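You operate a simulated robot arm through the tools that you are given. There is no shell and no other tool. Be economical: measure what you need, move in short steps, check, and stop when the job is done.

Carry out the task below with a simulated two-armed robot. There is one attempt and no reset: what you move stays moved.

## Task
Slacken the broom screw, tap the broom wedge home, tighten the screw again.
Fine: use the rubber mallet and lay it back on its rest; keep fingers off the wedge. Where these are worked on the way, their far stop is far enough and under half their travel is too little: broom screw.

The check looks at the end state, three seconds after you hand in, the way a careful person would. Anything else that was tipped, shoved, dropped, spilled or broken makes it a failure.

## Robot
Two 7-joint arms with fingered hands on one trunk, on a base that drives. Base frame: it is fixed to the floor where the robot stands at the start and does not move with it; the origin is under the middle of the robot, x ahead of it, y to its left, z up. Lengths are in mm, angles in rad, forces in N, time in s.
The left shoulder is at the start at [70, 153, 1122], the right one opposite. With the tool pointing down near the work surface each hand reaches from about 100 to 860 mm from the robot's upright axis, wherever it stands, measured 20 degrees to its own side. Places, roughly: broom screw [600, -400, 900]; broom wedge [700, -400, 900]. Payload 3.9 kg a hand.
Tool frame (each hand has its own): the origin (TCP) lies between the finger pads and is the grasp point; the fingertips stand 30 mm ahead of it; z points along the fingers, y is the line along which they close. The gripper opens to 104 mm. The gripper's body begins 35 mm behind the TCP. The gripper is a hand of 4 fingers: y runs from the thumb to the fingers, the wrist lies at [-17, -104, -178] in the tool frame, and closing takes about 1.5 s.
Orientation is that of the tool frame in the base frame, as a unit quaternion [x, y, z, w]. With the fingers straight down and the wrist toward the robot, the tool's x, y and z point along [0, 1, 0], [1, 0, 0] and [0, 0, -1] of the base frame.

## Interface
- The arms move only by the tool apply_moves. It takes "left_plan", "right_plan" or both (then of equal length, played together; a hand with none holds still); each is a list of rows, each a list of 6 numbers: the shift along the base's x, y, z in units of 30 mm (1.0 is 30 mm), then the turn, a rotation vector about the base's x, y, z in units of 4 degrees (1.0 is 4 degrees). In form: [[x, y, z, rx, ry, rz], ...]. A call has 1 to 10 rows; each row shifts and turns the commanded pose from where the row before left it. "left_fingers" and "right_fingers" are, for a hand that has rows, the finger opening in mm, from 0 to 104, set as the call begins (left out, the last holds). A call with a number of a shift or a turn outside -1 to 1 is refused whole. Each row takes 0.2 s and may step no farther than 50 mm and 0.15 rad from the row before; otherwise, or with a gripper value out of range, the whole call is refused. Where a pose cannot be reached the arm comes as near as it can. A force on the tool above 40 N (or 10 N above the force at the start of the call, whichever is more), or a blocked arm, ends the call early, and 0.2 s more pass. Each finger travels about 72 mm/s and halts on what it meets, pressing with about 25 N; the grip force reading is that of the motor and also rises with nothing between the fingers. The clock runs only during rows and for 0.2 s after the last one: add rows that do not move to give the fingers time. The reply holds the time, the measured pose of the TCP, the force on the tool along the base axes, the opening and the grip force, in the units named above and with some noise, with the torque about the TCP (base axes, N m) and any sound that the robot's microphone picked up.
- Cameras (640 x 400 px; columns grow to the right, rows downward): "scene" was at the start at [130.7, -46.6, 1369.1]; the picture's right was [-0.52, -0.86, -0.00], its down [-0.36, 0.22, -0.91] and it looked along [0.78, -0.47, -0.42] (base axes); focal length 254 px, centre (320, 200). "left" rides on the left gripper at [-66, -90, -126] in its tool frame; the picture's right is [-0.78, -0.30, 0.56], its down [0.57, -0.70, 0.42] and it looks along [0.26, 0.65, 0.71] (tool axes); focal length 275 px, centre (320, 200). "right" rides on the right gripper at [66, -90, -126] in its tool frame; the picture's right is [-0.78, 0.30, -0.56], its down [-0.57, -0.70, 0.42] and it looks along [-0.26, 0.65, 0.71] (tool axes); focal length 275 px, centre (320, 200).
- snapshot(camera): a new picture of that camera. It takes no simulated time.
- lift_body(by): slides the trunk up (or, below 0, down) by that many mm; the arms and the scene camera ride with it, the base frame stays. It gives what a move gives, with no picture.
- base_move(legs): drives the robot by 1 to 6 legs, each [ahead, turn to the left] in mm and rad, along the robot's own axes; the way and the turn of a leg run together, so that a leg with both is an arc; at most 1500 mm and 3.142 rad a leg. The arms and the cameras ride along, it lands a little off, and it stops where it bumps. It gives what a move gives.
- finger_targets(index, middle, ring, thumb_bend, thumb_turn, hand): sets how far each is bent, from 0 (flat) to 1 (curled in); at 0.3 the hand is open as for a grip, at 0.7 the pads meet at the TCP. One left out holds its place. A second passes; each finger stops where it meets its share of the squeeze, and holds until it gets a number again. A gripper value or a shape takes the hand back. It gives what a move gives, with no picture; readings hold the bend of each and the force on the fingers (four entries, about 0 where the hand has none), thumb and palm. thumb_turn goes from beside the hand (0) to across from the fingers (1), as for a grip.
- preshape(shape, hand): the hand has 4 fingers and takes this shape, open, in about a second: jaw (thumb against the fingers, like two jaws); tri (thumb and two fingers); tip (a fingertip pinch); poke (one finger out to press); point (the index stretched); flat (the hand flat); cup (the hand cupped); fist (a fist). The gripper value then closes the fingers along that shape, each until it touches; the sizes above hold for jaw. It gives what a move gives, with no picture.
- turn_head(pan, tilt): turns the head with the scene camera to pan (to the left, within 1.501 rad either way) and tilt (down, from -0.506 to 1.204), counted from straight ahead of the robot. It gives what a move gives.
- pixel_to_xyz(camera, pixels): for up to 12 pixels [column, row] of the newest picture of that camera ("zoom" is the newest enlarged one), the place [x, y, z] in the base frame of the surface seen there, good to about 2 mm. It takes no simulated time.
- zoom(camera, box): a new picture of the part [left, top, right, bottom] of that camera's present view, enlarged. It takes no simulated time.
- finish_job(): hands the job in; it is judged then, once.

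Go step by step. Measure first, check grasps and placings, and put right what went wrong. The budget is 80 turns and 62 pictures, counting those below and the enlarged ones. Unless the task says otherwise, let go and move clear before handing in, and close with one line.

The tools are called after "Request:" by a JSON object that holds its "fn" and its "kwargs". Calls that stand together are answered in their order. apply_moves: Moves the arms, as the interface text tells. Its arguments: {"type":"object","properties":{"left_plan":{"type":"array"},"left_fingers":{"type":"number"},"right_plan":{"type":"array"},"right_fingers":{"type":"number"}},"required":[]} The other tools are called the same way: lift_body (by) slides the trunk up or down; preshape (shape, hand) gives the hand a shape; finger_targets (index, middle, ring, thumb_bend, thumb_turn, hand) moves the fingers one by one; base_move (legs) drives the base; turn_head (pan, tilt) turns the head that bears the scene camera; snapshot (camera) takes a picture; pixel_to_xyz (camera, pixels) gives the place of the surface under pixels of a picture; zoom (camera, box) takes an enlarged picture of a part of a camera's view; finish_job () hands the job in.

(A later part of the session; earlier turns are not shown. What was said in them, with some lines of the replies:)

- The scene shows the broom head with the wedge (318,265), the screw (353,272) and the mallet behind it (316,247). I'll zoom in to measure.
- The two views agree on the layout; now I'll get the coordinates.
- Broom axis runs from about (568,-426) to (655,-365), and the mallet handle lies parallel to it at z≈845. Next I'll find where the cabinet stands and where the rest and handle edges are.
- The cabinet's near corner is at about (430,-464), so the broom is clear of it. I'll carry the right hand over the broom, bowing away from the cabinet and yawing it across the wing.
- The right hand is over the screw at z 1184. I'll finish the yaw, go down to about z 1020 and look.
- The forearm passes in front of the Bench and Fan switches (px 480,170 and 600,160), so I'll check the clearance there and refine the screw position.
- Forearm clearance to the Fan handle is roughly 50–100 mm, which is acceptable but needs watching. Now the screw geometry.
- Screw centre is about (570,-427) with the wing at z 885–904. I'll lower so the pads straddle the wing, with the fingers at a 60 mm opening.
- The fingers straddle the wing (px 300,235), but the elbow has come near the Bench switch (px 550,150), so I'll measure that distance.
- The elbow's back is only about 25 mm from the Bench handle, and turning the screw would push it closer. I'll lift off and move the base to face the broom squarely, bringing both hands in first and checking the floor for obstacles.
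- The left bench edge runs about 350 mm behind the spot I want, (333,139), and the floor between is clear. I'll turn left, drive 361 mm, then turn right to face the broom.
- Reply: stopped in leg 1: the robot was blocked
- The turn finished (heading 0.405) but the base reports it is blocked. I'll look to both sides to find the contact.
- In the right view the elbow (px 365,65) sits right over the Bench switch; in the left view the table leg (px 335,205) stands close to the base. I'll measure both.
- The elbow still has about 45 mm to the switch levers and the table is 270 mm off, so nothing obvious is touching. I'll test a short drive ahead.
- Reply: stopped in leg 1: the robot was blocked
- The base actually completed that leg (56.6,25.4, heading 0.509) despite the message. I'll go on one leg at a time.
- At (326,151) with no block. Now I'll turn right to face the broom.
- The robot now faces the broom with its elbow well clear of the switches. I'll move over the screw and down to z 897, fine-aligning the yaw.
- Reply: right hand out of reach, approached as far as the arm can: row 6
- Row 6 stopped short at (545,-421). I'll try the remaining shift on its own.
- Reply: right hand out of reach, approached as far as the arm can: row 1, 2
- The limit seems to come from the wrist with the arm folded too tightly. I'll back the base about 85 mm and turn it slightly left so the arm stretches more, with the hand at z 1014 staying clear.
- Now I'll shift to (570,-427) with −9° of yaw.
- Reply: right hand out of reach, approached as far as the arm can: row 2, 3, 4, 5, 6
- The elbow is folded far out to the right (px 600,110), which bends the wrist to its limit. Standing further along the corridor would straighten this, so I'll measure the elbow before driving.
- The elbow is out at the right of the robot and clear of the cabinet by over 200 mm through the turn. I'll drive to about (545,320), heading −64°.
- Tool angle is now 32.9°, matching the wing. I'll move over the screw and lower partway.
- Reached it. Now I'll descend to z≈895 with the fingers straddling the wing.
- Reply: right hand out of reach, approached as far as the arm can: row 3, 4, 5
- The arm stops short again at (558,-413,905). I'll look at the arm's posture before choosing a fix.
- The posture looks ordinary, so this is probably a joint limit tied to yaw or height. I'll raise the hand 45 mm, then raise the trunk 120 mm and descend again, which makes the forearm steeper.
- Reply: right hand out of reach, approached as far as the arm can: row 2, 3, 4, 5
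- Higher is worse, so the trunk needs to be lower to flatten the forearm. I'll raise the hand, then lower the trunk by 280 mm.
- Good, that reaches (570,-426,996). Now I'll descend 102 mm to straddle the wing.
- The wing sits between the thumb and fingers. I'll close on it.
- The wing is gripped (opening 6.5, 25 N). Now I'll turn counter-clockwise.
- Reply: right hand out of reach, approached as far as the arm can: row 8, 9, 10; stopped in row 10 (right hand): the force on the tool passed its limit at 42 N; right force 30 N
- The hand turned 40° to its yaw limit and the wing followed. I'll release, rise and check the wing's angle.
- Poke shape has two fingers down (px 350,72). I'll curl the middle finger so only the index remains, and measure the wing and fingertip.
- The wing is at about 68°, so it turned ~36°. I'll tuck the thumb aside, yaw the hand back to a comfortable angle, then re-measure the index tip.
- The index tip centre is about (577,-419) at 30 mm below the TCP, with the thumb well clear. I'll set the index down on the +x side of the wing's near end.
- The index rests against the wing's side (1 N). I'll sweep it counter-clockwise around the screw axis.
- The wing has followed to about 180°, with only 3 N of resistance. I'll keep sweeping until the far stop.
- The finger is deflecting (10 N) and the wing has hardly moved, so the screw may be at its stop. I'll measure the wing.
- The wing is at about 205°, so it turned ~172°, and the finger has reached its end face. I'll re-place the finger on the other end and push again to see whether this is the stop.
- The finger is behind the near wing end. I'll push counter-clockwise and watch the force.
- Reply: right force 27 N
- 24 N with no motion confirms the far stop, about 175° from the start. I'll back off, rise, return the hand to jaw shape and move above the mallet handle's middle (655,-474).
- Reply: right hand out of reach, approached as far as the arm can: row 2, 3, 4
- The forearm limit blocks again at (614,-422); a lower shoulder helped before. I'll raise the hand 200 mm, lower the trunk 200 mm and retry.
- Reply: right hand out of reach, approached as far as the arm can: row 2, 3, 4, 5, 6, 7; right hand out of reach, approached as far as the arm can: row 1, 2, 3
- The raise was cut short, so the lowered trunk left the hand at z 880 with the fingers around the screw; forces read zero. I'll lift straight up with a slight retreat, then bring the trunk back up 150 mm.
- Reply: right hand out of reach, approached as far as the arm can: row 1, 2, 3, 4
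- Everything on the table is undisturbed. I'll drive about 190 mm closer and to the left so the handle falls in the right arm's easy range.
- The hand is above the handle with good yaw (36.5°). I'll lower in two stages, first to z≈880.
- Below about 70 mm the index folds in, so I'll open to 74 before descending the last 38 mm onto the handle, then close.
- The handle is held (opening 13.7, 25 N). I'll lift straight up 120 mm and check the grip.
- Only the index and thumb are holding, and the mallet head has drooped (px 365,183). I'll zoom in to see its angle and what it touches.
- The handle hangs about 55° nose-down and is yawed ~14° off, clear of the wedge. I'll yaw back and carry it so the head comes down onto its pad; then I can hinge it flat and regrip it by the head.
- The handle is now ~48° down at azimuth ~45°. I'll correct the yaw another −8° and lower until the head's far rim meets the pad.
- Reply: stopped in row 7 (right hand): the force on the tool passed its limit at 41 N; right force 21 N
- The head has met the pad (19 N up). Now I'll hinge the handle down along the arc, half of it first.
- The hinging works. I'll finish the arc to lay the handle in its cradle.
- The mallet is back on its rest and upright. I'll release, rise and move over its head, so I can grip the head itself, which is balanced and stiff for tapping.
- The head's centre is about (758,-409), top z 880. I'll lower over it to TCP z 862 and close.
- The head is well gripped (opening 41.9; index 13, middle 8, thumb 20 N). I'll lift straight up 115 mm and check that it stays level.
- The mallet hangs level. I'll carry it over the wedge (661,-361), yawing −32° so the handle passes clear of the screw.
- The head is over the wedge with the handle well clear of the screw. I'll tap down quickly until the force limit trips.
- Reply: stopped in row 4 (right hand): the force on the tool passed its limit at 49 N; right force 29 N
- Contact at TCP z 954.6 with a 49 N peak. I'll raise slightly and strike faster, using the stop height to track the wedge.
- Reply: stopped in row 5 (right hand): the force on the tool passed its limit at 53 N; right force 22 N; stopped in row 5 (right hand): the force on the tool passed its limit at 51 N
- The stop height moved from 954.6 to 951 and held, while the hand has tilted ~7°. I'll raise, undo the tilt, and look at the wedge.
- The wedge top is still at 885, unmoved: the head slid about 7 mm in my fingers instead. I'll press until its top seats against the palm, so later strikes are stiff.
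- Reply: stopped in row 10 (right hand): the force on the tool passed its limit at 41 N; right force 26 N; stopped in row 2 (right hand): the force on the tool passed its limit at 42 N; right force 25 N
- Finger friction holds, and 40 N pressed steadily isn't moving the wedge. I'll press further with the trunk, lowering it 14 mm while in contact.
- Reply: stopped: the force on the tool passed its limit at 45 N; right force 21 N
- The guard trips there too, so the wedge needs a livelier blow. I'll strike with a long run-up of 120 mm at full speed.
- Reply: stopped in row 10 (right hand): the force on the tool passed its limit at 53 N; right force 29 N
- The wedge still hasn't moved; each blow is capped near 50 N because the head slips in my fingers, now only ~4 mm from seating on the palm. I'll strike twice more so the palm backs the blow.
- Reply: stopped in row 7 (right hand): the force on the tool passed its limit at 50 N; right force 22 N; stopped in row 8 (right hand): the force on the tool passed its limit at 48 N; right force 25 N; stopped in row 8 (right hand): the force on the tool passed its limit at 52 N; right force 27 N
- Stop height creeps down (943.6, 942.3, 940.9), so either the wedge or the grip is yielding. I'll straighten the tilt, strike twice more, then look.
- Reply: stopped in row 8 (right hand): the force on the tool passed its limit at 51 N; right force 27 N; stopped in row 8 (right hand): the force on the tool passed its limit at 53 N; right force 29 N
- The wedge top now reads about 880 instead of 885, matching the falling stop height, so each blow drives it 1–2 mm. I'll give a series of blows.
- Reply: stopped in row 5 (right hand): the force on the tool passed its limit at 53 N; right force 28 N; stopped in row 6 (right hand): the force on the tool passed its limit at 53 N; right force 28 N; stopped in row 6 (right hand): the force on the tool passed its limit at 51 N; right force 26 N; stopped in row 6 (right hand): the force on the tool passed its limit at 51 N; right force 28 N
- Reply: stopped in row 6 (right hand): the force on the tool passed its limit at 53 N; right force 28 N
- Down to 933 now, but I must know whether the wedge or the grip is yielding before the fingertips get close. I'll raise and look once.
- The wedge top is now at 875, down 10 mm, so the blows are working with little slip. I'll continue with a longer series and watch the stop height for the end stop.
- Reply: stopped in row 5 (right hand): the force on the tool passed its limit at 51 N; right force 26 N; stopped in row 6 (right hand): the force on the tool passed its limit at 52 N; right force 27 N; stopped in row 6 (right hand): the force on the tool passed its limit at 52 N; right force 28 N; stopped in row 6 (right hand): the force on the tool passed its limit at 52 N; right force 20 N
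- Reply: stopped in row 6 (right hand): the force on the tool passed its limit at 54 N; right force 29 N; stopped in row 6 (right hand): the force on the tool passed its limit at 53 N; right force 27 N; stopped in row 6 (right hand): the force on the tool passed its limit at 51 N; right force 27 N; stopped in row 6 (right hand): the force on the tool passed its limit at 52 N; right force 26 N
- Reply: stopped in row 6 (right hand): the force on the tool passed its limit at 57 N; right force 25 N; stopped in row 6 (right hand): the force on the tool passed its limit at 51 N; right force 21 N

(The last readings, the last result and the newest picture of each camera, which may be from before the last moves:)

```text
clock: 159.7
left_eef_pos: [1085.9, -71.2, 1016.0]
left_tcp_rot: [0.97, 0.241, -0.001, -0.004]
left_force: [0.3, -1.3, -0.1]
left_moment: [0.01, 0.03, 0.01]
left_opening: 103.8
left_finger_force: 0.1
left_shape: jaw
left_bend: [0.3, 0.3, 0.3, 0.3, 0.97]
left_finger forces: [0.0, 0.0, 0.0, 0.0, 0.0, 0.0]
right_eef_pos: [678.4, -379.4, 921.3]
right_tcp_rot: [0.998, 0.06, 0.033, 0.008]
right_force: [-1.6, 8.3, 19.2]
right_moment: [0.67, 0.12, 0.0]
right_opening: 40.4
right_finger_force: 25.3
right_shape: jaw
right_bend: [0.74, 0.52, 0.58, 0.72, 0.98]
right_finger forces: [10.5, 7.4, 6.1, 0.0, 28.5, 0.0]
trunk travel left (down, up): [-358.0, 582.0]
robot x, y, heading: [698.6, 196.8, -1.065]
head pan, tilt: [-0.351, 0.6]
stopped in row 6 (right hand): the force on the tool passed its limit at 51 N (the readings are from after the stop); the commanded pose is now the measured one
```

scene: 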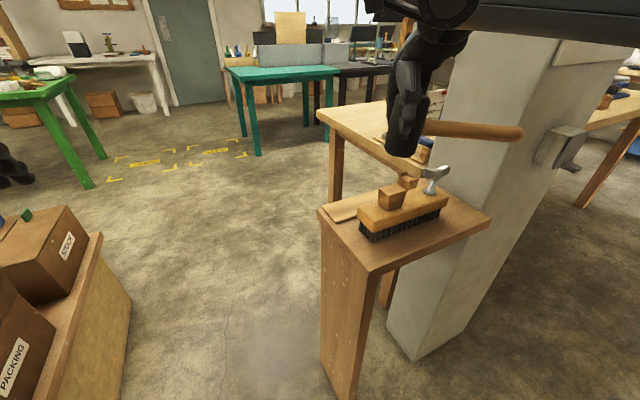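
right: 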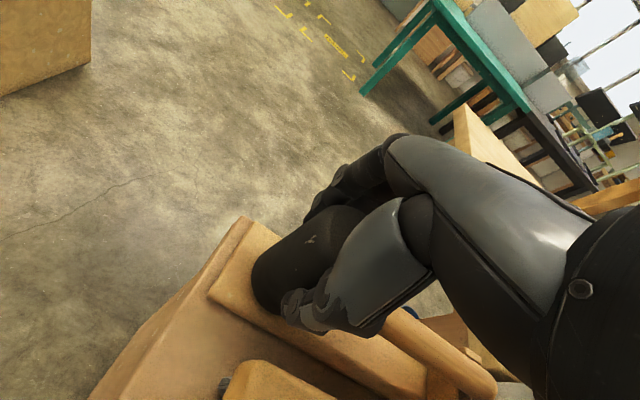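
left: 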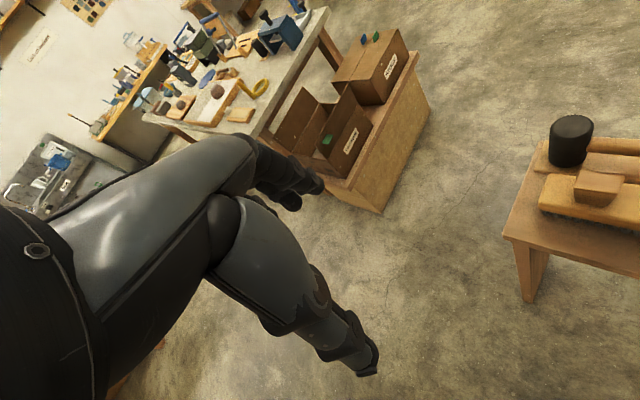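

Stop height is now 921, but the hand has drifted to y −379 with some tilt. I'll re-centre over the wedge, straighten and keep striking.

Request:
{"fn": "apply_moves", "kwargs": {"right_plan": [[0, 0, 1, 0.4, 0.5, 0], [-0.15, 0.3, 1, 0, 0.5, -1], [-0.15, 0.35, 0, 0, 0, -1], [0, 0, 0, 0, 0, 0], [0, 0, -1, 0, 0, 0], [0, 0, -1, 0, 0, 0], [0, 0, -1, 0, 0, 0]]}}

Request:
{"fn": "apply_moves", "kwargs": {"right_plan": [[0, 0, 1, 0.4, 0.15, 0], [-0.03, 0.12, 1, 0, 0, 0], [0, 0, 0, 0, 0, 0], [0, 0, -1, 0, 0, 0], [0, 0, -1, 0, 0, 0], [0, 0, -1, 0, 0, 0]]}}

Request:
{"fn": "apply_moves", "kwargs": {"right_plan": [[0, 0, 1, 0.4, 0.15, 0], [-0.03, 0.12, 1, 0, 0, 0], [0, 0, 0, 0, 0, 0], [0, 0, -1, 0, 0, 0], [0, 0, -1, 0, 0, 0], [0, 0, -1, 0, 0, 0]]}}

Request:
{"fn": "apply_moves", "kwargs": {"right_plan": [[0, 0, 1, 0.4, 0.15, 0], [-0.03, 0.12, 1, 0, 0, 0], [0, 0, 0, 0, 0, 0], [0, 0, -1, 0, 0, 0], [0, 0, -1, 0, 0, 0], [0, 0, -1, 0, 0, 0]]}}

Request:
{"fn": "apply_moves", "kwargs": {"right_plan": [[0, 0, 1, 0.4, 0.15, 0], [-0.03, 0.12, 1, 0, 0, 0], [0, 0, 0, 0, 0, 0], [0, 0, -1, 0, 0, 0], [0, 0, -1, 0, 0, 0], [0, 0, -1, 0, 0, 0]]}}

Request:
{"fn": "apply_moves", "kwargs": {"right_plan": [[0, 0, 1, 0.4, 0.15, 0], [-0.03, 0.12, 1, 0, 0, 0], [0, 0, 0, 0, 0, 0], [0, 0, -1, 0, 0, 0], [0, 0, -1, 0, 0, 0], [0, 0, -1, 0, 0, 0]]}}

Request:
{"fn": "apply_moves", "kwargs": {"right_plan": [[0, 0, 1, 0.4, 0.15, 0], [-0.03, 0.12, 1, 0, 0, 0], [0, 0, 0, 0, 0, 0], [0, 0, -1, 0, 0, 0], [0, 0, -1, 0, 0, 0], [0, 0, -1, 0, 0, 0]]}}

```text
clock: 161.2
left_eef_pos: [1083.8, -73.1, 1015.8]
left_tcp_rot: [0.97, 0.241, -0.002, -0.003]
left_force: [-0.7, -0.4, -0.5]
left_moment: [0.02, 0.01, -0.05]
left_opening: 103.5
left_finger_force: 0.1
left_shape: jaw
left_bend: [0.3, 0.3, 0.3, 0.3, 0.97]
left_finger forces: [0.0, 0.1, 0.0, 0.0, 0.0, 0.0]
right_eef_pos: [669.9, -362.6, 920.7]
right_tcp_rot: [1.0, -0.012, 0.004, 0.006]
right_force: [-3.3, 9.0, 17.5]
right_moment: [0.29, 0.09, -0.1]
right_opening: 41.0
right_finger_force: 24.4
right_shape: jaw
right_bend: [0.75, 0.52, 0.58, 0.71, 0.99]
right_finger forces: [10.5, 7.7, 7.9, 0.1, 27.0, 0.0]
trunk travel left (down, up): [-358.0, 582.0]
robot x, y, heading: [699.7, 195.9, -1.067]
head pan, tilt: [-0.351, 0.6]
stopped in row 7 (right hand): the force on the tool passed its limit at 50 N (the readings are from after the stop); the commanded pose is now the measured one
```

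```text
clock: 162.6
left_eef_pos: [1085.1, -72.9, 1015.6]
left_tcp_rot: [0.971, 0.239, -0.002, -0.004]
left_force: [-0.9, 0.4, -0.3]
left_moment: [0.02, -0.02, -0.02]
left_opening: 103.5
left_finger_force: 0.0
left_shape: jaw
left_bend: [0.3, 0.3, 0.3, 0.3, 0.97]
left_finger forces: [0.1, 0.0, 0.0, 0.0, 0.1, 0.0]
right_eef_pos: [671.5, -362.8, 918.1]
right_tcp_rot: [1.0, -0.011, 0.003, 0.007]
right_force: [-1.9, 10.2, 21.9]
right_moment: [0.51, 0.1, -0.1]
right_opening: 41.1
right_finger_force: 25.4
right_shape: jaw
right_bend: [0.74, 0.52, 0.58, 0.71, 0.99]
right_finger forces: [9.8, 7.5, 7.8, 0.1, 27.7, 0.0]
trunk travel left (down, up): [-358.0, 582.0]
robot x, y, heading: [694.9, 198.6, -1.076]
head pan, tilt: [-0.351, 0.6]
stopped in row 6 (right hand): the force on the tool passed its limit at 52 N (the readings are from after the stop); the commanded pose is now the measured one
```

```text
clock: 163.9
left_eef_pos: [1084.2, -72.0, 1014.5]
left_tcp_rot: [0.971, 0.24, -0.002, -0.003]
left_force: [0.4, -0.6, -0.7]
left_moment: [0.01, 0.0, 0.02]
left_opening: 103.9
left_finger_force: 0.2
left_shape: jaw
left_bend: [0.3, 0.3, 0.3, 0.3, 0.97]
left_finger forces: [0.0, 0.1, 0.0, 0.0, 0.1, 0.0]
right_eef_pos: [673.4, -363.0, 917.8]
right_tcp_rot: [1.0, -0.01, 0.002, 0.01]
right_force: [-1.6, 9.3, 20.2]
right_moment: [0.47, 0.12, -0.06]
right_opening: 40.9
right_finger_force: 25.1
right_shape: jaw
right_bend: [0.74, 0.52, 0.57, 0.71, 0.99]
right_finger forces: [9.9, 7.8, 6.7, 0.0, 27.1, 0.0]
trunk travel left (down, up): [-358.0, 582.0]
robot x, y, heading: [702.4, 196.0, -1.069]
head pan, tilt: [-0.351, 0.6]
stopped in row 6 (right hand): the force on the tool passed its limit at 60 N (the readings are from after the stop); the commanded pose is now the measured one
```

```text
clock: 165.2
left_eef_pos: [1083.7, -73.5, 1015.5]
left_tcp_rot: [0.971, 0.238, -0.001, -0.003]
left_force: [-0.4, -0.2, 0.9]
left_moment: [0.01, 0.01, -0.04]
left_opening: 103.5
left_finger_force: 0.1
left_shape: jaw
left_bend: [0.3, 0.3, 0.3, 0.3, 0.97]
left_finger forces: [0.0, 0.0, 0.0, 0.0, 0.1, 0.1]
right_eef_pos: [674.4, -362.2, 914.4]
right_tcp_rot: [1.0, -0.01, 0.0, 0.008]
right_force: [-1.3, 11.6, 16.5]
right_moment: [0.44, 0.1, -0.12]
right_opening: 40.5
right_finger_force: 24.7
right_shape: jaw
right_bend: [0.74, 0.52, 0.73, 0.71, 0.99]
right_finger forces: [9.6, 7.5, 6.6, 0.0, 27.8, 0.0]
trunk travel left (down, up): [-358.0, 582.0]
robot x, y, heading: [699.1, 194.7, -1.069]
head pan, tilt: [-0.351, 0.6]
stopped in row 6 (right hand): the force on the tool passed its limit at 47 N (the readings are from after the stop); the commanded pose is now the measured one
```

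```text
clock: 166.6
left_eef_pos: [1083.8, -75.1, 1015.6]
left_tcp_rot: [0.971, 0.239, -0.001, -0.004]
left_force: [0.1, -0.7, -0.7]
left_moment: [0.01, 0.06, 0.0]
left_opening: 103.8
left_finger_force: 0.1
left_shape: jaw
left_bend: [0.3, 0.3, 0.3, 0.3, 0.97]
left_finger forces: [0.0, 0.0, 0.0, 0.0, 0.0, 0.1]
right_eef_pos: [675.0, -361.5, 914.9]
right_tcp_rot: [1.0, -0.009, 0.0, 0.009]
right_force: [-1.9, 10.0, 20.5]
right_moment: [0.47, 0.1, -0.08]
right_opening: 40.8
right_finger_force: 25.0
right_shape: jaw
right_bend: [0.74, 0.52, 0.56, 0.71, 0.99]
right_finger forces: [9.7, 7.6, 6.1, 0.0, 27.2, 0.0]
trunk travel left (down, up): [-358.0, 582.0]
robot x, y, heading: [696.0, 198.3, -1.073]
head pan, tilt: [-0.351, 0.6]
stopped in row 6 (right hand): the force on the tool passed its limit at 57 N (the readings are from after the stop); the commanded pose is now the measured one
```

```text
clock: 167.9
left_eef_pos: [1082.9, -74.5, 1016.3]
left_tcp_rot: [0.971, 0.237, -0.002, -0.003]
left_force: [-0.2, 0.3, -0.7]
left_moment: [0.04, -0.01, 0.02]
left_opening: 103.7
left_finger_force: 0.1
left_shape: jaw
left_bend: [0.3, 0.3, 0.3, 0.3, 0.97]
left_finger forces: [0.1, 0.1, 0.0, 0.1, 0.1, 0.0]
right_eef_pos: [675.2, -361.1, 912.9]
right_tcp_rot: [1.0, -0.008, -0.002, 0.011]
right_force: [-4.2, 9.1, 25.2]
right_moment: [0.59, 0.13, -0.06]
right_opening: 41.4
right_finger_force: 25.0
right_shape: jaw
right_bend: [0.74, 0.52, 0.55, 0.71, 0.99]
right_finger forces: [9.5, 7.9, 5.9, 0.0, 27.4, 0.0]
trunk travel left (down, up): [-358.0, 582.0]
robot x, y, heading: [699.0, 197.1, -1.072]
head pan, tilt: [-0.351, 0.6]
stopped in row 6 (right hand): the force on the tool passed its limit at 52 N (the readings are from after the stop); the commanded pose is now the measured one
```

```text
clock: 169.2
left_eef_pos: [1083.5, -74.6, 1016.2]
left_tcp_rot: [0.971, 0.238, -0.002, -0.003]
left_force: [-0.9, 0.5, -0.7]
left_moment: [0.01, -0.02, 0.0]
left_opening: 103.8
left_finger_force: 0.1
left_shape: jaw
left_bend: [0.3, 0.3, 0.3, 0.3, 0.97]
left_finger forces: [0.0, 0.1, 0.0, 0.0, 0.0, 0.0]
right_eef_pos: [675.6, -360.7, 913.0]
right_tcp_rot: [1.0, -0.008, -0.003, 0.008]
right_force: [-1.8, 9.1, 24.8]
right_moment: [0.53, 0.07, -0.06]
right_opening: 41.2
right_finger_force: 24.8
right_shape: jaw
right_bend: [0.75, 0.52, 0.55, 0.71, 0.99]
right_finger forces: [9.6, 7.9, 5.4, 0.1, 27.6, 0.1]
trunk travel left (down, up): [-358.0, 582.0]
robot x, y, heading: [694.7, 195.5, -1.075]
head pan, tilt: [-0.351, 0.6]
stopped in row 6 (right hand): the force on the tool passed its limit at 50 N (the readings are from after the stop); the commanded pose is now the measured one
```

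Still going down, now slower (914.9, 912.9, 913.0). One more series to reach the end stop.

Request:
{"fn": "apply_moves", "kwargs": {"right_plan": [[0, 0, 1, 0.4, 0.05, 0], [-0.1, 0.12, 1, 0, 0, 0], [0, 0, 0, 0, 0, 0], [0, 0, -1, 0, 0, 0], [0, 0, -1, 0, 0, 0], [0, 0, -1, 0, 0, 0]]}}

Request:
{"fn": "apply_moves", "kwargs": {"right_plan": [[0, 0, 1, 0.4, 0.05, 0], [-0.05, 0.1, 1, 0, 0, 0], [0, 0, 0, 0, 0, 0], [0, 0, -1, 0, 0, 0], [0, 0, -1, 0, 0, 0], [0, 0, -1, 0, 0, 0]]}}

Request:
{"fn": "apply_moves", "kwargs": {"right_plan": [[0, 0, 1, 0.4, 0.05, 0], [-0.05, 0.1, 1, 0, 0, 0], [0, 0, 0, 0, 0, 0], [0, 0, -1, 0, 0, 0], [0, 0, -1, 0, 0, 0], [0, 0, -1, 0, 0, 0]]}}

Request:
{"fn": "apply_moves", "kwargs": {"right_plan": [[0, 0, 1, 0.4, 0.05, 0], [-0.05, 0.1, 1, 0, 0, 0], [0, 0, 0, 0, 0, 0], [0, 0, -1, 0, 0, 0], [0, 0, -1, 0, 0, 0], [0, 0, -1, 0, 0, 0]]}}

Request:
{"fn": "apply_moves", "kwargs": {"right_plan": [[0, 0, 1, 0.4, 0.05, 0], [-0.05, 0.1, 1, 0, 0, 0], [0, 0, 0, 0, 0, 0], [0, 0, -1, 0, 0, 0], [0, 0, -1, 0, 0, 0], [0, 0, -1, 0, 0, 0]]}}

Request:
{"fn": "apply_moves", "kwargs": {"right_plan": [[0, 0, 1, 0.4, 0.05, 0], [-0.05, 0.1, 1, 0, 0, 0], [0, 0, 0, 0, 0, 0], [0, 0, -1, 0, 0, 0], [0, 0, -1, 0, 0, 0], [0, 0, -1, 0, 0, 0]]}}

Request:
{"fn": "apply_moves", "kwargs": {"right_plan": [[0, 0, 1, 0.4, 0.05, 0], [0, 0, 1, 0.1, 0, 0], [0, 0, 1, 0, 0, 0], [0, 0, 0, 0, 0, 0]]}}

Request:
{"fn": "snapshot", "kwargs": {"camera": "scene"}}

Request:
{"fn": "pixel_to_xyz", "kwargs": {"camera": "scene", "pixels": [[386, 190], [390, 192], [384, 193], [392, 196], [398, 192], [400, 140], [404, 155], [392, 150], [415, 152], [430, 172], [437, 168], [426, 178]]}}

```text
clock: 170.5
left_eef_pos: [1082.9, -75.1, 1015.9]
left_tcp_rot: [0.972, 0.237, -0.001, -0.002]
left_force: [0.8, -0.8, -0.8]
left_moment: [0.03, -0.04, -0.01]
left_opening: 103.7
left_finger_force: 0.1
left_shape: jaw
left_bend: [0.3, 0.3, 0.3, 0.3, 0.97]
left_finger forces: [0.0, 0.1, 0.1, 0.0, 0.0, 0.1]
right_eef_pos: [673.2, -361.0, 913.5]
right_tcp_rot: [1.0, -0.008, -0.003, 0.009]
right_force: [-3.5, 8.8, 24.4]
right_moment: [0.54, 0.16, -0.06]
right_opening: 41.2
right_finger_force: 25.3
right_shape: jaw
right_bend: [0.74, 0.52, 0.55, 0.71, 0.99]
right_finger forces: [9.5, 8.1, 5.0, 0.0, 27.4, 0.1]
trunk travel left (down, up): [-358.0, 582.0]
robot x, y, heading: [700.6, 198.0, -1.079]
head pan, tilt: [-0.351, 0.6]
stopped in row 6 (right hand): the force on the tool passed its limit at 50 N (the readings are from after the stop); the commanded pose is now the measured one
```

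```text
clock: 171.9
left_eef_pos: [1083.0, -76.3, 1016.3]
left_tcp_rot: [0.971, 0.237, -0.001, -0.004]
left_force: [-0.8, -0.2, -0.6]
left_moment: [0.02, 0.03, -0.05]
left_opening: 103.8
left_finger_force: 0.2
left_shape: jaw
left_bend: [0.3, 0.3, 0.3, 0.3, 0.97]
left_finger forces: [0.1, 0.1, 0.1, 0.1, 0.1, 0.1]
right_eef_pos: [675.9, -361.3, 912.8]
right_tcp_rot: [1.0, -0.005, 0.001, 0.008]
right_force: [-1.5, 9.7, 23.9]
right_moment: [0.57, 0.09, -0.08]
right_opening: 41.3
right_finger_force: 24.6
right_shape: jaw
right_bend: [0.74, 0.52, 0.55, 0.71, 0.99]
right_finger forces: [9.4, 8.3, 4.5, 0.0, 27.5, 0.1]
trunk travel left (down, up): [-358.0, 582.0]
robot x, y, heading: [695.4, 198.7, -1.079]
head pan, tilt: [-0.351, 0.6]
stopped in row 6 (right hand): the force on the tool passed its limit at 50 N (the readings are from after the stop); the commanded pose is now the measured one
```

```text
clock: 173.2
left_eef_pos: [1082.2, -75.8, 1015.4]
left_tcp_rot: [0.972, 0.237, -0.001, -0.004]
left_force: [0.4, -0.8, 0.6]
left_moment: [0.03, 0.01, 0.01]
left_opening: 103.8
left_finger_force: 0.2
left_shape: jaw
left_bend: [0.3, 0.3, 0.3, 0.3, 0.97]
left_finger forces: [0.0, 0.0, 0.0, 0.0, 0.1, 0.1]
right_eef_pos: [674.8, -358.5, 911.1]
right_tcp_rot: [1.0, -0.004, 0.001, 0.006]
right_force: [-2.5, 8.5, 24.5]
right_moment: [0.52, 0.12, -0.06]
right_opening: 41.2
right_finger_force: 24.4
right_shape: jaw
right_bend: [0.75, 0.52, 0.55, 0.71, 0.99]
right_finger forces: [9.1, 8.5, 4.0, 0.0, 27.4, 0.0]
trunk travel left (down, up): [-358.0, 582.0]
robot x, y, heading: [697.7, 195.2, -1.076]
head pan, tilt: [-0.351, 0.6]
stopped in row 6 (right hand): the force on the tool passed its limit at 50 N (the readings are from after the stop); the commanded pose is now the measured one
```

```text
clock: 174.5
left_eef_pos: [1082.1, -74.8, 1014.6]
left_tcp_rot: [0.972, 0.236, -0.001, -0.004]
left_force: [-0.4, -0.9, 0.0]
left_moment: [0.0, 0.01, 0.05]
left_opening: 103.7
left_finger_force: 0.0
left_shape: jaw
left_bend: [0.3, 0.3, 0.3, 0.3, 0.97]
left_finger forces: [0.0, 0.0, 0.0, 0.0, 0.0, 0.1]
right_eef_pos: [675.2, -359.4, 911.8]
right_tcp_rot: [1.0, -0.004, 0.004, 0.007]
right_force: [-1.2, 9.4, 26.1]
right_moment: [0.5, 0.1, -0.07]
right_opening: 41.3
right_finger_force: 24.9
right_shape: jaw
right_bend: [0.75, 0.52, 0.55, 0.72, 0.99]
right_finger forces: [9.1, 8.7, 3.5, 0.1, 28.2, 0.0]
trunk travel left (down, up): [-358.0, 582.0]
robot x, y, heading: [694.1, 193.9, -1.084]
head pan, tilt: [-0.351, 0.6]
stopped in row 6 (right hand): the force on the tool passed its limit at 52 N (the readings are from after the stop); the commanded pose is now the measured one
```

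```text
clock: 175.8
left_eef_pos: [1083.2, -76.0, 1016.4]
left_tcp_rot: [0.972, 0.236, -0.001, -0.004]
left_force: [-0.3, -0.6, -0.7]
left_moment: [0.01, -0.02, 0.03]
left_opening: 103.9
left_finger_force: 0.1
left_shape: jaw
left_bend: [0.3, 0.3, 0.3, 0.3, 0.97]
left_finger forces: [0.0, 0.0, 0.1, 0.0, 0.0, 0.1]
right_eef_pos: [676.2, -357.3, 910.7]
right_tcp_rot: [1.0, -0.003, 0.006, 0.006]
right_force: [-1.0, 10.5, 25.4]
right_moment: [0.5, 0.1, -0.07]
right_opening: 41.0
right_finger_force: 25.5
right_shape: jaw
right_bend: [0.75, 0.52, 0.55, 0.71, 0.99]
right_finger forces: [8.8, 8.7, 3.4, 0.1, 28.1, 0.0]
trunk travel left (down, up): [-358.0, 582.0]
robot x, y, heading: [696.7, 191.2, -1.073]
head pan, tilt: [-0.351, 0.6]
stopped in row 6 (right hand): the force on the tool passed its limit at 51 N (the readings are from after the stop); the commanded pose is now the measured one
```

```text
clock: 177.2
left_eef_pos: [1082.2, -77.1, 1015.2]
left_tcp_rot: [0.972, 0.236, -0.001, -0.004]
left_force: [0.0, 0.2, 0.1]
left_moment: [0.0, 0.02, 0.0]
left_opening: 103.7
left_finger_force: 0.0
left_shape: jaw
left_bend: [0.3, 0.3, 0.3, 0.3, 0.97]
left_finger forces: [0.0, 0.0, 0.0, 0.1, 0.1, 0.1]
right_eef_pos: [677.7, -359.3, 911.5]
right_tcp_rot: [1.0, 0.0, 0.008, 0.006]
right_force: [0.3, 8.3, 25.1]
right_moment: [0.46, 0.05, -0.04]
right_opening: 41.0
right_finger_force: 25.1
right_shape: jaw
right_bend: [0.75, 0.52, 0.55, 0.72, 0.98]
right_finger forces: [9.3, 9.0, 3.2, 0.0, 28.0, 0.0]
trunk travel left (down, up): [-358.0, 582.0]
robot x, y, heading: [699.0, 193.2, -1.081]
head pan, tilt: [-0.351, 0.6]
stopped in row 6 (right hand): the force on the tool passed its limit at 51 N (the readings are from after the stop); the commanded pose is now the measured one
```

```text
clock: 178.2
left_eef_pos: [1083.6, -79.2, 1013.3]
left_tcp_rot: [0.972, 0.236, -0.001, -0.005]
left_force: [0.2, -0.7, 0.0]
left_moment: [0.01, 0.0, 0.02]
left_opening: 103.6
left_finger_force: 0.1
left_shape: jaw
left_bend: [0.3, 0.3, 0.3, 0.3, 0.97]
left_finger forces: [0.1, 0.1, 0.0, 0.1, 0.0, 0.1]
right_eef_pos: [676.5, -361.1, 994.7]
right_tcp_rot: [1.0, -0.002, 0.003, -0.018]
right_force: [-0.3, 0.4, -3.7]
right_moment: [0.0, -0.11, -0.02]
right_opening: 38.9
right_finger_force: 24.6
right_shape: jaw
right_bend: [0.74, 0.52, 0.55, 0.72, 0.98]
right_finger forces: [11.3, 8.5, 4.1, 0.0, 21.2, 0.1]
trunk travel left (down, up): [-358.0, 582.0]
robot x, y, heading: [698.8, 196.6, -1.076]
head pan, tilt: [-0.351, 0.6]
```

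```text
0 pictures are left
```

scene: 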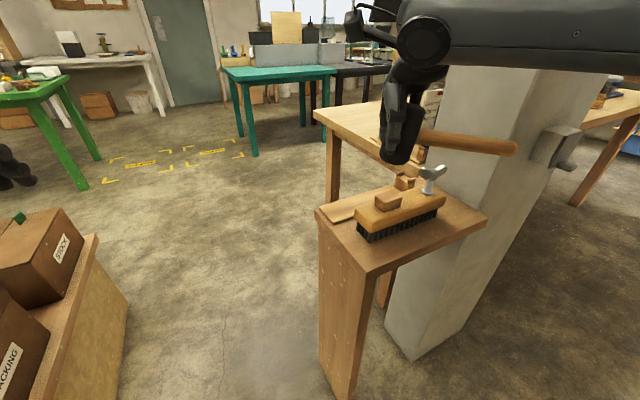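

```text
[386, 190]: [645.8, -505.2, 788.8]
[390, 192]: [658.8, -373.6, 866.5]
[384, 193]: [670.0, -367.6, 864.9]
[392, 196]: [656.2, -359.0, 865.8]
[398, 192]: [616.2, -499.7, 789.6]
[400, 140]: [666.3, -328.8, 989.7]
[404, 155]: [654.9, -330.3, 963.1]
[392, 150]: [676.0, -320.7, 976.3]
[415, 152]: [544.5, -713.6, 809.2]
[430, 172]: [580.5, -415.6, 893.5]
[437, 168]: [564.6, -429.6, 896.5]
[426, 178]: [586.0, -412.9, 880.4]
```

The wedge top is at 865.5, 20 mm lower, and the last eight blows stopped at the same height (~911–913), so it is home. I have no pictures left, but I can still measure the mallet's lie from this last one before returning it.

Request:
{"fn": "pixel_to_xyz", "kwargs": {"camera": "scene", "pixels": [[440, 135], [440, 141], [440, 146], [470, 137], [470, 143], [470, 149], [505, 143], [505, 148], [505, 152], [395, 158], [385, 152], [410, 158]]}}

Request:
{"fn": "pixel_to_xyz", "kwargs": {"camera": "scene", "pixels": [[514, 148], [404, 180], [413, 183], [400, 184], [340, 213], [330, 212], [347, 218], [393, 162], [400, 162], [385, 145], [382, 150]]}}

```text
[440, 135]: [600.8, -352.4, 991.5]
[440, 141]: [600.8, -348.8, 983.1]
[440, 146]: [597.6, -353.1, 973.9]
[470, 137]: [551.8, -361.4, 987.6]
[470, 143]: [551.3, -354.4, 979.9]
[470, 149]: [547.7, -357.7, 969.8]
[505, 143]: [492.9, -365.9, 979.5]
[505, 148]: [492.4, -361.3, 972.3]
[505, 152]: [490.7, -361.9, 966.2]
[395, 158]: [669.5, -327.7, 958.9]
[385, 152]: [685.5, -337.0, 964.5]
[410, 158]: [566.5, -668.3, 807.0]
```

```text
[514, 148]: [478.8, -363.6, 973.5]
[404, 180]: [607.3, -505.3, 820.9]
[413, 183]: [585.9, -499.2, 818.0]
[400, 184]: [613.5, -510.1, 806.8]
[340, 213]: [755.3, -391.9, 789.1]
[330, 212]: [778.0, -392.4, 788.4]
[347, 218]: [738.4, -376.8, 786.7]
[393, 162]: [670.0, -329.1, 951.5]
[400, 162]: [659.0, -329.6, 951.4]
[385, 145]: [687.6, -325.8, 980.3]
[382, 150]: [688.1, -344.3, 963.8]
```

The handle points 6.5° off the tool axis, droops ~5.5°, and the head bottom sits ~48 mm below the TCP. I'll level it, yaw it to match the rest and carry it above its place.

Request:
{"fn": "apply_moves", "kwargs": {"right_plan": [[0.2, -0.1, 0, -0.3, 0.7, 0], [0.3, -0.2, 0, -0.2, 0.67, 0], [0.36, -0.215, 0, 0, 0, 1], [0.36, -0.215, 0, 0, 0, 1], [0.36, -0.215, 0, 0, 0, 1], [0.36, -0.215, 0, 0, 0, 1], [0.36, -0.215, 0, 0, 0, 1], [0.36, -0.215, 0, 0, 0, 1], [0.19, -0.127, 0, 0, 0, 1], [0, 0, 0, 0, 0, 0]]}}

Request:
{"fn": "pixel_to_xyz", "kwargs": {"camera": "scene", "pixels": [[399, 176], [402, 174], [405, 174], [408, 175], [411, 178], [414, 180], [416, 179], [405, 177], [408, 180], [410, 182], [397, 179], [402, 178]]}}

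```text
clock: 180.3
left_eef_pos: [1082.7, -79.2, 1013.4]
left_tcp_rot: [0.972, 0.236, -0.001, -0.005]
left_force: [0.2, 0.8, -0.5]
left_moment: [0.02, -0.01, 0.02]
left_opening: 103.8
left_finger_force: 0.0
left_shape: jaw
left_bend: [0.3, 0.3, 0.3, 0.3, 0.97]
left_finger forces: [0.0, 0.1, 0.0, 0.1, 0.0, 0.0]
right_eef_pos: [761.0, -415.7, 994.7]
right_tcp_rot: [0.97, 0.239, -0.042, 0.011]
right_force: [0.2, 0.1, -3.1]
right_moment: [0.08, -0.15, 0.01]
right_opening: 39.0
right_finger_force: 25.1
right_shape: jaw
right_bend: [0.74, 0.52, 0.55, 0.72, 0.98]
right_finger forces: [11.3, 8.5, 4.0, 0.1, 21.2, 0.1]
trunk travel left (down, up): [-358.0, 582.0]
robot x, y, heading: [700.9, 196.3, -1.076]
head pan, tilt: [-0.351, 0.6]
```

```text
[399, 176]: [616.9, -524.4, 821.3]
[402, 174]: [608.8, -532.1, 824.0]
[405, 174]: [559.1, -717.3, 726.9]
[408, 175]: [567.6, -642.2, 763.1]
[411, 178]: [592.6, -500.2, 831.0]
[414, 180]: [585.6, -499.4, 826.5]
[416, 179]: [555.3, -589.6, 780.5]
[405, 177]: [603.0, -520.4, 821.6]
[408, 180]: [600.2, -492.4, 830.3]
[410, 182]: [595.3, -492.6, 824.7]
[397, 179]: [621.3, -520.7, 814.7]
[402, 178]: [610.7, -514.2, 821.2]
```

The cradle's centre is at about (604,-513), which gives a handle line of 34.6°, matching my yaw. I'll lower onto the rest gently.

Request:
{"fn": "apply_moves", "kwargs": {"right_plan": [[0.03, 0.1, -1, 0, 0, 0.1], [0, 0, -1, 0, 0, 0], [0, 0, -1, 0, 0, 0], [0, 0, -1, 0, 0, 0], [0, 0, -0.6, 0, 0, 0], [0, 0, -0.2, 0, 0, 0], [0, 0, -0.15, 0, 0, 0], [0, 0, -0.1, 0, 0, 0], [0, 0, -0.1, 0, 0, 0], [0, 0, 0, 0, 0, 0]]}}

```text
clock: 182.6
left_eef_pos: [1083.6, -79.5, 1013.8]
left_tcp_rot: [0.972, 0.237, -0.001, -0.005]
left_force: [0.7, -0.6, -0.8]
left_moment: [-0.01, 0.02, 0.0]
left_opening: 103.6
left_finger_force: 0.1
left_shape: jaw
left_bend: [0.3, 0.3, 0.3, 0.3, 0.97]
left_finger forces: [0.1, 0.0, 0.0, 0.1, 0.0, 0.0]
right_eef_pos: [761.9, -411.9, 840.4]
right_tcp_rot: [0.969, 0.243, -0.043, 0.011]
right_force: [0.0, -0.3, -2.4]
right_moment: [0.05, -0.1, 0.0]
right_opening: 39.2
right_finger_force: 25.0
right_shape: jaw
right_bend: [0.74, 0.52, 0.55, 0.72, 0.98]
right_finger forces: [10.9, 8.5, 4.1, 0.0, 21.2, 0.0]
trunk travel left (down, up): [-358.0, 582.0]
robot x, y, heading: [700.8, 192.2, -1.075]
head pan, tilt: [-0.351, 0.6]
5 turns are left
```

It is just touching. I'll settle it the last few mm, release, rise, reshape to a single pointing finger and move above the screw.

Request:
{"fn": "apply_moves", "kwargs": {"right_plan": [[0, 0, -0.07, 0, 0, 0], [0, 0, -0.06, 0, 0, 0], [0, 0, -0.04, 0, 0, 0], [0, 0, 0, 0, 0, 0]]}}

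Request:
{"fn": "apply_moves", "kwargs": {"right_plan": [[0, 0, 0, 0, 0, 0], [0, 0, 0, 0, 0, 0], [0, 0, 0, 0, 0, 0], [0, 0, 0, 0, 0, 0], [0, 0, 0, 0, 0, 0], [0, 0, 0.6, 0, 0, 0], [0, 0, 0.9, 0, 0, 0], [0, 0, 1, 0, 0, 0], [0, 0, 1, 0, 0, 0], [0, 0, 1, 0, 0, 0]], "right_fingers": 74}}

Request:
{"fn": "preshape", "kwargs": {"hand": "right", "shape": "poke"}}

Request:
{"fn": "finger_targets", "kwargs": {"hand": "right", "index": 0.7, "middle": 1, "thumb_turn": 0, "thumb_bend": 0.3}}

Request:
{"fn": "apply_moves", "kwargs": {"right_plan": [[-0.8, 0.03, 0, 0.3, -0.56, 0.4], [-0.8, 0.03, 0, 0.3, -0.56, 0.4], [-0.8, 0.03, 0, 0, 0, 0.4], [-0.8, 0.03, 0, 0, 0, 0.4], [-0.8, 0.03, 0, 0, 0, 0.5], [-0.8, 0.03, 0, 0, 0, 0.5], [-0.8, 0.03, 0, 0, 0, 0.5], [-0.8, 0, 0, 0, 0, 0], [0, 0, 0, 0, 0, 0]]}}

```text
clock: 183.6
left_eef_pos: [1084.2, -79.1, 1014.0]
left_tcp_rot: [0.972, 0.235, -0.001, -0.005]
left_force: [0.2, 0.3, -0.3]
left_moment: [0.01, 0.02, 0.0]
left_opening: 103.8
left_finger_force: 0.0
left_shape: jaw
left_bend: [0.3, 0.3, 0.3, 0.3, 0.97]
left_finger forces: [0.1, 0.1, 0.0, 0.0, 0.0, 0.1]
right_eef_pos: [762.5, -411.2, 837.1]
right_tcp_rot: [0.969, 0.243, -0.042, 0.013]
right_force: [0.3, -2.3, 6.8]
right_moment: [0.0, 0.02, 0.02]
right_opening: 39.4
right_finger_force: 25.1
right_shape: jaw
right_bend: [0.74, 0.52, 0.54, 0.72, 0.99]
right_finger forces: [11.4, 9.8, 4.4, 0.0, 21.0, 0.0]
trunk travel left (down, up): [-358.0, 582.0]
robot x, y, heading: [699.1, 195.2, -1.077]
head pan, tilt: [-0.351, 0.6]
```

```text
clock: 185.8
left_eef_pos: [1082.8, -78.4, 1014.2]
left_tcp_rot: [0.972, 0.236, -0.001, -0.005]
left_force: [0.8, 0.2, -0.1]
left_moment: [-0.02, 0.05, 0.0]
left_opening: 103.4
left_finger_force: 0.0
left_shape: jaw
left_bend: [0.3, 0.3, 0.3, 0.3, 0.97]
left_finger forces: [0.1, 0.1, 0.0, 0.0, 0.0, 0.0]
right_eef_pos: [762.1, -410.0, 973.1]
right_tcp_rot: [0.969, 0.243, -0.042, 0.011]
right_force: [-0.3, -1.1, 0.3]
right_moment: [-0.04, -0.04, 0.02]
right_opening: 73.9
right_finger_force: 0.1
right_shape: jaw
right_bend: [0.27, 0.37, 0.34, 0.56, 0.99]
right_finger forces: [0.0, 0.1, 0.0, 0.0, 0.0, 0.1]
trunk travel left (down, up): [-358.0, 582.0]
robot x, y, heading: [701.1, 200.5, -1.085]
head pan, tilt: [-0.351, 0.6]
```

```text
clock: 186.7
left_eef_pos: [1083.4, -78.4, 1013.6]
left_tcp_rot: [0.972, 0.235, -0.001, -0.006]
left_force: [0.2, 0.1, -0.3]
left_moment: [0.01, -0.03, 0.02]
left_opening: 103.7
left_finger_force: 0.1
left_shape: jaw
left_bend: [0.3, 0.3, 0.3, 0.3, 0.97]
left_finger forces: [0.0, 0.1, 0.0, 0.0, 0.1, 0.1]
right_eef_pos: [762.4, -411.2, 972.2]
right_tcp_rot: [0.969, 0.243, -0.043, 0.011]
right_force: [0.4, -0.6, -0.1]
right_moment: [-0.01, 0.02, 0.01]
right_opening: 0.0
right_finger_force: 0.2
right_shape: poke
right_bend: [0.7, 0.7, 0.99, 1.0, 1.0]
right_finger forces: [0.0, 0.0, 0.0, 0.0, 0.1, 0.0]
trunk travel left (down, up): [-358.0, 582.0]
robot x, y, heading: [698.0, 196.9, -1.081]
head pan, tilt: [-0.351, 0.6]
```

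```text
clock: 187.7
left_eef_pos: [1083.0, -78.5, 1013.8]
left_tcp_rot: [0.972, 0.236, -0.001, -0.005]
left_force: [0.8, 0.5, 0.0]
left_moment: [0.01, -0.02, -0.01]
left_opening: 103.5
left_finger_force: 0.0
left_shape: jaw
left_bend: [0.3, 0.3, 0.3, 0.3, 0.97]
left_finger forces: [0.1, 0.0, 0.0, 0.0, 0.1, 0.1]
right_eef_pos: [763.1, -410.0, 971.7]
right_tcp_rot: [0.969, 0.243, -0.042, 0.01]
right_force: [-0.7, -0.1, 0.0]
right_moment: [-0.02, 0.0, 0.0]
right_opening: 121.1
right_finger_force: 0.0
right_shape: fingers
right_bend: [0.7, 1.0, 0.99, 0.3, 0.0]
right_finger forces: [0.0, 0.0, 0.0, 0.1, 0.0, 0.1]
trunk travel left (down, up): [-358.0, 582.0]
robot x, y, heading: [697.9, 195.6, -1.079]
head pan, tilt: [-0.351, 0.6]
```

```text
clock: 189.7
left_eef_pos: [1083.1, -78.7, 1013.7]
left_tcp_rot: [0.971, 0.237, -0.002, -0.005]
left_force: [-1.1, -1.5, 0.2]
left_moment: [-0.02, 0.01, 0.02]
left_opening: 103.5
left_finger_force: 0.1
left_shape: jaw
left_bend: [0.3, 0.3, 0.3, 0.3, 0.97]
left_finger forces: [0.1, 0.1, 0.1, 0.1, 0.0, 0.0]
right_eef_pos: [570.4, -404.4, 971.1]
right_tcp_rot: [0.938, 0.346, 0.001, 0.002]
right_force: [1.0, 0.9, 0.4]
right_moment: [0.0, 0.02, -0.02]
right_opening: 121.4
right_finger_force: 0.1
right_shape: fingers
right_bend: [0.7, 1.0, 0.99, 0.3, 0.0]
right_finger forces: [0.0, 0.0, 0.0, 0.1, 0.0, 0.1]
trunk travel left (down, up): [-358.0, 582.0]
robot x, y, heading: [702.3, 195.3, -1.077]
head pan, tilt: [-0.351, 0.6]
4 turns are left
```

The mallet was released cleanly and the index is above the screw at (584,-405). I'll lower it beside the wing and sweep clockwise all the way to the tight stop.

Request:
{"fn": "apply_moves", "kwargs": {"right_plan": [[-0.11, 0.07, -0.4, 0, 0, 0], [0, 0, -0.6, 0, 0, 0], [0, 0, -0.6, 0, 0, 0], [0, 0, -0.3, 0, 0, 0], [0, 0, 0, 0, 0, 0]]}}

Request:
{"fn": "apply_moves", "kwargs": {"right_plan": [[0.23, -0.16, 0, 0, 0, 0], [0.16, -0.23, 0, 0, 0, 0], [0.07, -0.267, 0, 0, 0, 0], [-0.023, -0.277, 0, 0, 0, 0], [-0.117, -0.253, 0, 0, 0, 0], [-0.197, -0.197, 0, 0, 0, 0], [0, 0, 0, 0, 0, 0]]}}

Request:
{"fn": "apply_moves", "kwargs": {"right_plan": [[-0.253, -0.117, 0, 0, 0, 0], [-0.277, -0.023, 0, 0, 0, 0], [-0.267, 0.07, 0, 0, 0, 0], [0, 0, 0, 0, 0, 0]]}}

Request:
{"fn": "apply_moves", "kwargs": {"right_plan": [[-0.177, 0.113, 0, 0, 0, 0], [-0.1, 0.1, 0, 0, 0, 0], [-0.1, 0.12, 0, 0, 0, 0], [0, 0, 0, 0, 0, 0]]}}

```text
clock: 190.8
left_eef_pos: [1083.7, -78.3, 1014.3]
left_tcp_rot: [0.972, 0.235, -0.001, -0.005]
left_force: [0.5, 0.9, 0.3]
left_moment: [0.0, 0.01, 0.0]
left_opening: 103.3
left_finger_force: 0.0
left_shape: jaw
left_bend: [0.3, 0.3, 0.3, 0.3, 0.97]
left_finger forces: [0.0, 0.1, 0.0, 0.0, 0.0, 0.0]
right_eef_pos: [567.5, -402.9, 913.7]
right_tcp_rot: [0.938, 0.346, 0.0, 0.0]
right_force: [-0.4, 0.8, -0.3]
right_moment: [0.02, 0.04, 0.0]
right_opening: 121.2
right_finger_force: 0.3
right_shape: fingers
right_bend: [0.7, 1.0, 0.99, 0.3, 0.0]
right_finger forces: [0.6, 0.0, 0.0, 0.0, 0.0, 0.0]
trunk travel left (down, up): [-358.0, 582.0]
robot x, y, heading: [698.0, 198.4, -1.082]
head pan, tilt: [-0.351, 0.6]
```

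```text
clock: 192.4
left_eef_pos: [1083.8, -78.6, 1013.3]
left_tcp_rot: [0.972, 0.237, -0.001, -0.005]
left_force: [-0.9, 0.6, -1.1]
left_moment: [-0.02, -0.01, 0.03]
left_opening: 103.6
left_finger_force: 0.0
left_shape: jaw
left_bend: [0.3, 0.3, 0.3, 0.3, 0.97]
left_finger forces: [0.0, 0.0, 0.0, 0.1, 0.0, 0.0]
right_eef_pos: [571.7, -444.5, 913.5]
right_tcp_rot: [0.938, 0.346, 0.001, 0.001]
right_force: [-0.6, -0.1, 0.9]
right_moment: [-0.02, -0.03, -0.04]
right_opening: 121.3
right_finger_force: 0.5
right_shape: fingers
right_bend: [0.7, 1.0, 0.99, 0.3, 0.0]
right_finger forces: [0.5, 0.0, 0.0, 0.0, 0.0, 0.0]
trunk travel left (down, up): [-358.0, 582.0]
robot x, y, heading: [698.3, 197.3, -1.078]
head pan, tilt: [-0.351, 0.6]
```

```text
clock: 193.4
left_eef_pos: [1084.2, -79.1, 1013.9]
left_tcp_rot: [0.971, 0.237, -0.002, -0.006]
left_force: [-0.7, 1.0, -0.3]
left_moment: [-0.01, -0.01, 0.01]
left_opening: 103.9
left_finger_force: 0.0
left_shape: jaw
left_bend: [0.3, 0.3, 0.3, 0.3, 0.97]
left_finger forces: [0.1, 0.1, 0.0, 0.0, 0.1, 0.0]
right_eef_pos: [547.4, -444.7, 914.3]
right_tcp_rot: [0.938, 0.346, 0.001, 0.001]
right_force: [2.7, -1.2, 1.4]
right_moment: [-0.02, -0.11, 0.0]
right_opening: 122.5
right_finger_force: 2.1
right_shape: fingers
right_bend: [0.67, 1.0, 0.99, 0.3, 0.0]
right_finger forces: [3.1, 0.0, 0.1, 0.0, 0.1, 0.1]
trunk travel left (down, up): [-358.0, 582.0]
robot x, y, heading: [699.9, 196.2, -1.077]
head pan, tilt: [-0.351, 0.6]
```

```text
clock: 194.4
left_eef_pos: [1085.0, -78.7, 1012.8]
left_tcp_rot: [0.972, 0.236, -0.002, -0.006]
left_force: [-0.7, -0.5, -0.8]
left_moment: [-0.03, -0.03, 0.01]
left_opening: 103.7
left_finger_force: 0.1
left_shape: jaw
left_bend: [0.3, 0.3, 0.3, 0.3, 0.97]
left_finger forces: [0.1, 0.1, 0.0, 0.0, 0.0, 0.0]
right_eef_pos: [538.0, -435.6, 914.6]
right_tcp_rot: [0.939, 0.345, 0.0, 0.002]
right_force: [8.6, -8.3, 7.4]
right_moment: [-0.29, -0.4, -0.09]
right_opening: 127.2
right_finger_force: 6.7
right_shape: fingers
right_bend: [0.57, 1.0, 0.99, 0.3, 0.0]
right_finger forces: [12.7, 0.0, 0.0, 0.0, 0.1, 0.0]
trunk travel left (down, up): [-358.0, 582.0]
robot x, y, heading: [698.5, 196.0, -1.082]
head pan, tilt: [-0.351, 0.6]
3 turns are left
```

The force rose to 12.7 N right where the tight stop should be. I'll push a little harder, then press the other wing end clockwise to make sure, and retreat.

Request:
{"fn": "apply_moves", "kwargs": {"right_plan": [[-0.06, 0.15, 0, 0, 0, 0], [-0.04, 0.12, 0, 0, 0, 0], [0, 0, 0, 0, 0, 0]]}}

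Request:
{"fn": "apply_moves", "kwargs": {"right_plan": [[0.1, -0.3, 0, 0, 0, 0], [0, 0, 1, 0, 0, 0], [0, 0, 0.9, 0, 0, 0], [0, 0, 0, 0, 0, 0]]}}

Request:
{"fn": "apply_moves", "kwargs": {"right_plan": [[0.47, 0.53, 0, 0, 0, 0], [0.46, 0.53, 0, 0, 0, 0], [0, 0, 0, 0, 0, 0], [0, 0, -0.6, 0, 0, 0], [0, 0, -0.7, 0, 0, 0], [0, 0, -0.6, 0, 0, 0], [0, 0, 0, 0, 0, 0]]}}

Request:
{"fn": "apply_moves", "kwargs": {"right_plan": [[0.123, -0.063, 0, 0, 0, 0], [0.113, -0.087, 0, 0, 0, 0], [0.093, -0.1, 0, 0, 0, 0], [0.08, -0.1, 0, 0, 0, 0], [0.06, -0.1, 0, 0, 0, 0], [0, 0, 0, 0, 0, 0]]}}

```text
clock: 195.2
left_eef_pos: [1084.9, -80.4, 1012.9]
left_tcp_rot: [0.972, 0.235, -0.001, -0.006]
left_force: [-0.3, -0.2, -0.5]
left_moment: [0.0, -0.01, -0.02]
left_opening: 103.7
left_finger_force: 0.1
left_shape: jaw
left_bend: [0.3, 0.3, 0.3, 0.3, 0.97]
left_finger forces: [0.1, 0.1, 0.0, 0.0, 0.0, 0.0]
right_eef_pos: [532.9, -428.4, 914.4]
right_tcp_rot: [0.938, 0.346, 0.001, 0.003]
right_force: [4.7, -19.6, 13.7]
right_moment: [-0.72, -0.41, -0.46]
right_opening: 129.7
right_finger_force: 10.6
right_shape: fingers
right_bend: [0.51, 1.0, 0.99, 0.3, 0.0]
right_finger forces: [19.6, 0.1, 0.0, 0.0, 0.0, 0.0]
trunk travel left (down, up): [-358.0, 582.0]
robot x, y, heading: [699.8, 195.8, -1.078]
head pan, tilt: [-0.351, 0.6]
```

```text
clock: 196.2
left_eef_pos: [1082.8, -78.7, 1014.0]
left_tcp_rot: [0.972, 0.237, -0.001, -0.005]
left_force: [0.2, -0.1, -0.5]
left_moment: [0.02, -0.05, -0.01]
left_opening: 103.8
left_finger_force: 0.2
left_shape: jaw
left_bend: [0.3, 0.3, 0.3, 0.3, 0.97]
left_finger forces: [0.0, 0.0, 0.0, 0.1, 0.0, 0.0]
right_eef_pos: [534.6, -435.6, 971.1]
right_tcp_rot: [0.938, 0.346, 0.001, 0.001]
right_force: [-1.2, -0.3, -0.6]
right_moment: [0.01, 0.02, -0.01]
right_opening: 121.2
right_finger_force: 0.0
right_shape: fingers
right_bend: [0.7, 1.0, 0.99, 0.3, 0.0]
right_finger forces: [0.1, 0.0, 0.1, 0.1, 0.0, 0.1]
trunk travel left (down, up): [-358.0, 582.0]
robot x, y, heading: [699.5, 196.4, -1.074]
head pan, tilt: [-0.351, 0.6]
```

```text
clock: 197.8
left_eef_pos: [1082.0, -77.7, 1015.0]
left_tcp_rot: [0.972, 0.236, -0.001, -0.004]
left_force: [0.1, -0.7, 0.1]
left_moment: [0.03, 0.03, -0.03]
left_opening: 103.7
left_finger_force: 0.0
left_shape: jaw
left_bend: [0.3, 0.3, 0.3, 0.3, 0.97]
left_finger forces: [0.0, 0.0, 0.0, 0.0, 0.0, 0.0]
right_eef_pos: [562.9, -402.2, 915.5]
right_tcp_rot: [0.939, 0.344, 0.0, 0.002]
right_force: [-3.0, 5.6, 4.9]
right_moment: [0.02, -0.08, 0.11]
right_opening: 118.5
right_finger_force: 4.2
right_shape: fingers
right_bend: [0.71, 1.0, 0.99, 0.3, 0.0]
right_finger forces: [7.9, 0.0, 0.0, 0.0, 0.1, 0.0]
trunk travel left (down, up): [-358.0, 582.0]
robot x, y, heading: [700.6, 196.3, -1.077]
head pan, tilt: [-0.351, 0.6]
```

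```text
clock: 199.2
left_eef_pos: [1082.2, -75.0, 1016.8]
left_tcp_rot: [0.972, 0.236, -0.001, -0.003]
left_force: [0.7, -0.1, 0.2]
left_moment: [0.02, -0.03, 0.0]
left_opening: 104.0
left_finger_force: 0.0
left_shape: jaw
left_bend: [0.3, 0.3, 0.3, 0.3, 0.97]
left_finger forces: [0.0, 0.0, 0.0, 0.0, 0.0, 0.1]
right_eef_pos: [576.4, -415.0, 916.1]
right_tcp_rot: [0.938, 0.346, 0.0, 0.004]
right_force: [-5.7, 15.3, 11.5]
right_moment: [0.25, 0.0, 0.11]
right_opening: 113.3
right_finger_force: 9.2
right_shape: fingers
right_bend: [0.72, 1.0, 0.99, 0.3, 0.0]
right_finger forces: [18.3, 0.1, 0.1, 0.0, 0.0, 0.0]
trunk travel left (down, up): [-358.0, 582.0]
robot x, y, heading: [700.2, 196.6, -1.08]
head pan, tilt: [-0.351, 0.6]
2 turns are left
```

Both ends resist at about 18–20 N in the tight position, so the screw is tightened. I'll back off, rise and move clear.

Request:
{"fn": "apply_moves", "kwargs": {"right_plan": [[-0.2, 0.3, 0, 0, 0, 0], [0, 0, 0.8, 0, 0, 0], [0, 0, 1, 0, 0, 0], [0, 0, 1, 0, 0, 0], [0, 0, 1, 0, 0, 0], [0, 0.5, 0.5, 0, 0, 0], [-0.3, 0.8, 0, 0, 0, 0], [-0.3, 0.8, 0, 0, 0, 0], [0, 0.8, 0, 0, 0, 0], [0, 0, 0, 0, 0, 0]]}}

```text
clock: 201.4
left_eef_pos: [1083.3, -78.1, 1013.9]
left_tcp_rot: [0.972, 0.236, -0.002, -0.006]
left_force: [0.5, -0.3, 0.7]
left_moment: [0.01, 0.02, 0.0]
left_opening: 103.6
left_finger_force: 0.0
left_shape: jaw
left_bend: [0.3, 0.3, 0.3, 0.3, 0.97]
left_finger forces: [0.0, 0.0, 0.1, 0.0, 0.1, 0.0]
right_eef_pos: [554.4, -322.1, 1041.4]
right_tcp_rot: [0.939, 0.345, 0.001, 0.001]
right_force: [0.2, -0.4, 0.3]
right_moment: [0.0, -0.03, 0.02]
right_opening: 121.3
right_finger_force: 0.1
right_shape: fingers
right_bend: [0.7, 1.0, 0.99, 0.3, 0.0]
right_finger forces: [0.0, 0.0, 0.0, 0.0, 0.1, 0.0]
trunk travel left (down, up): [-358.0, 582.0]
robot x, y, heading: [700.3, 197.5, -1.08]
head pan, tilt: [-0.351, 0.6]
1 turns are left
```

The right hand is clear at (554,-322,1041) with no force on it. The screw was slackened to its far stop and pushed back to its tight stop, the wedge was tapped down 20 mm to its end, and the mallet was set back on its rest. I had no pictures left to look at the mallet and screw after that, so I judged both from pose and force readings.

Request:
{"fn": "finish_job", "kwargs": {}}

```text
The job is handed in.
```

I slackened the broom screw to its far stop, tapped the wedge down about 20 mm to its end with the rubber mallet, tightened the screw again and handed the job in. The mallet is back on its rest. I had no pictures left to check the mallet's final lie or the tightened screw, so those two rest on position and force readings.
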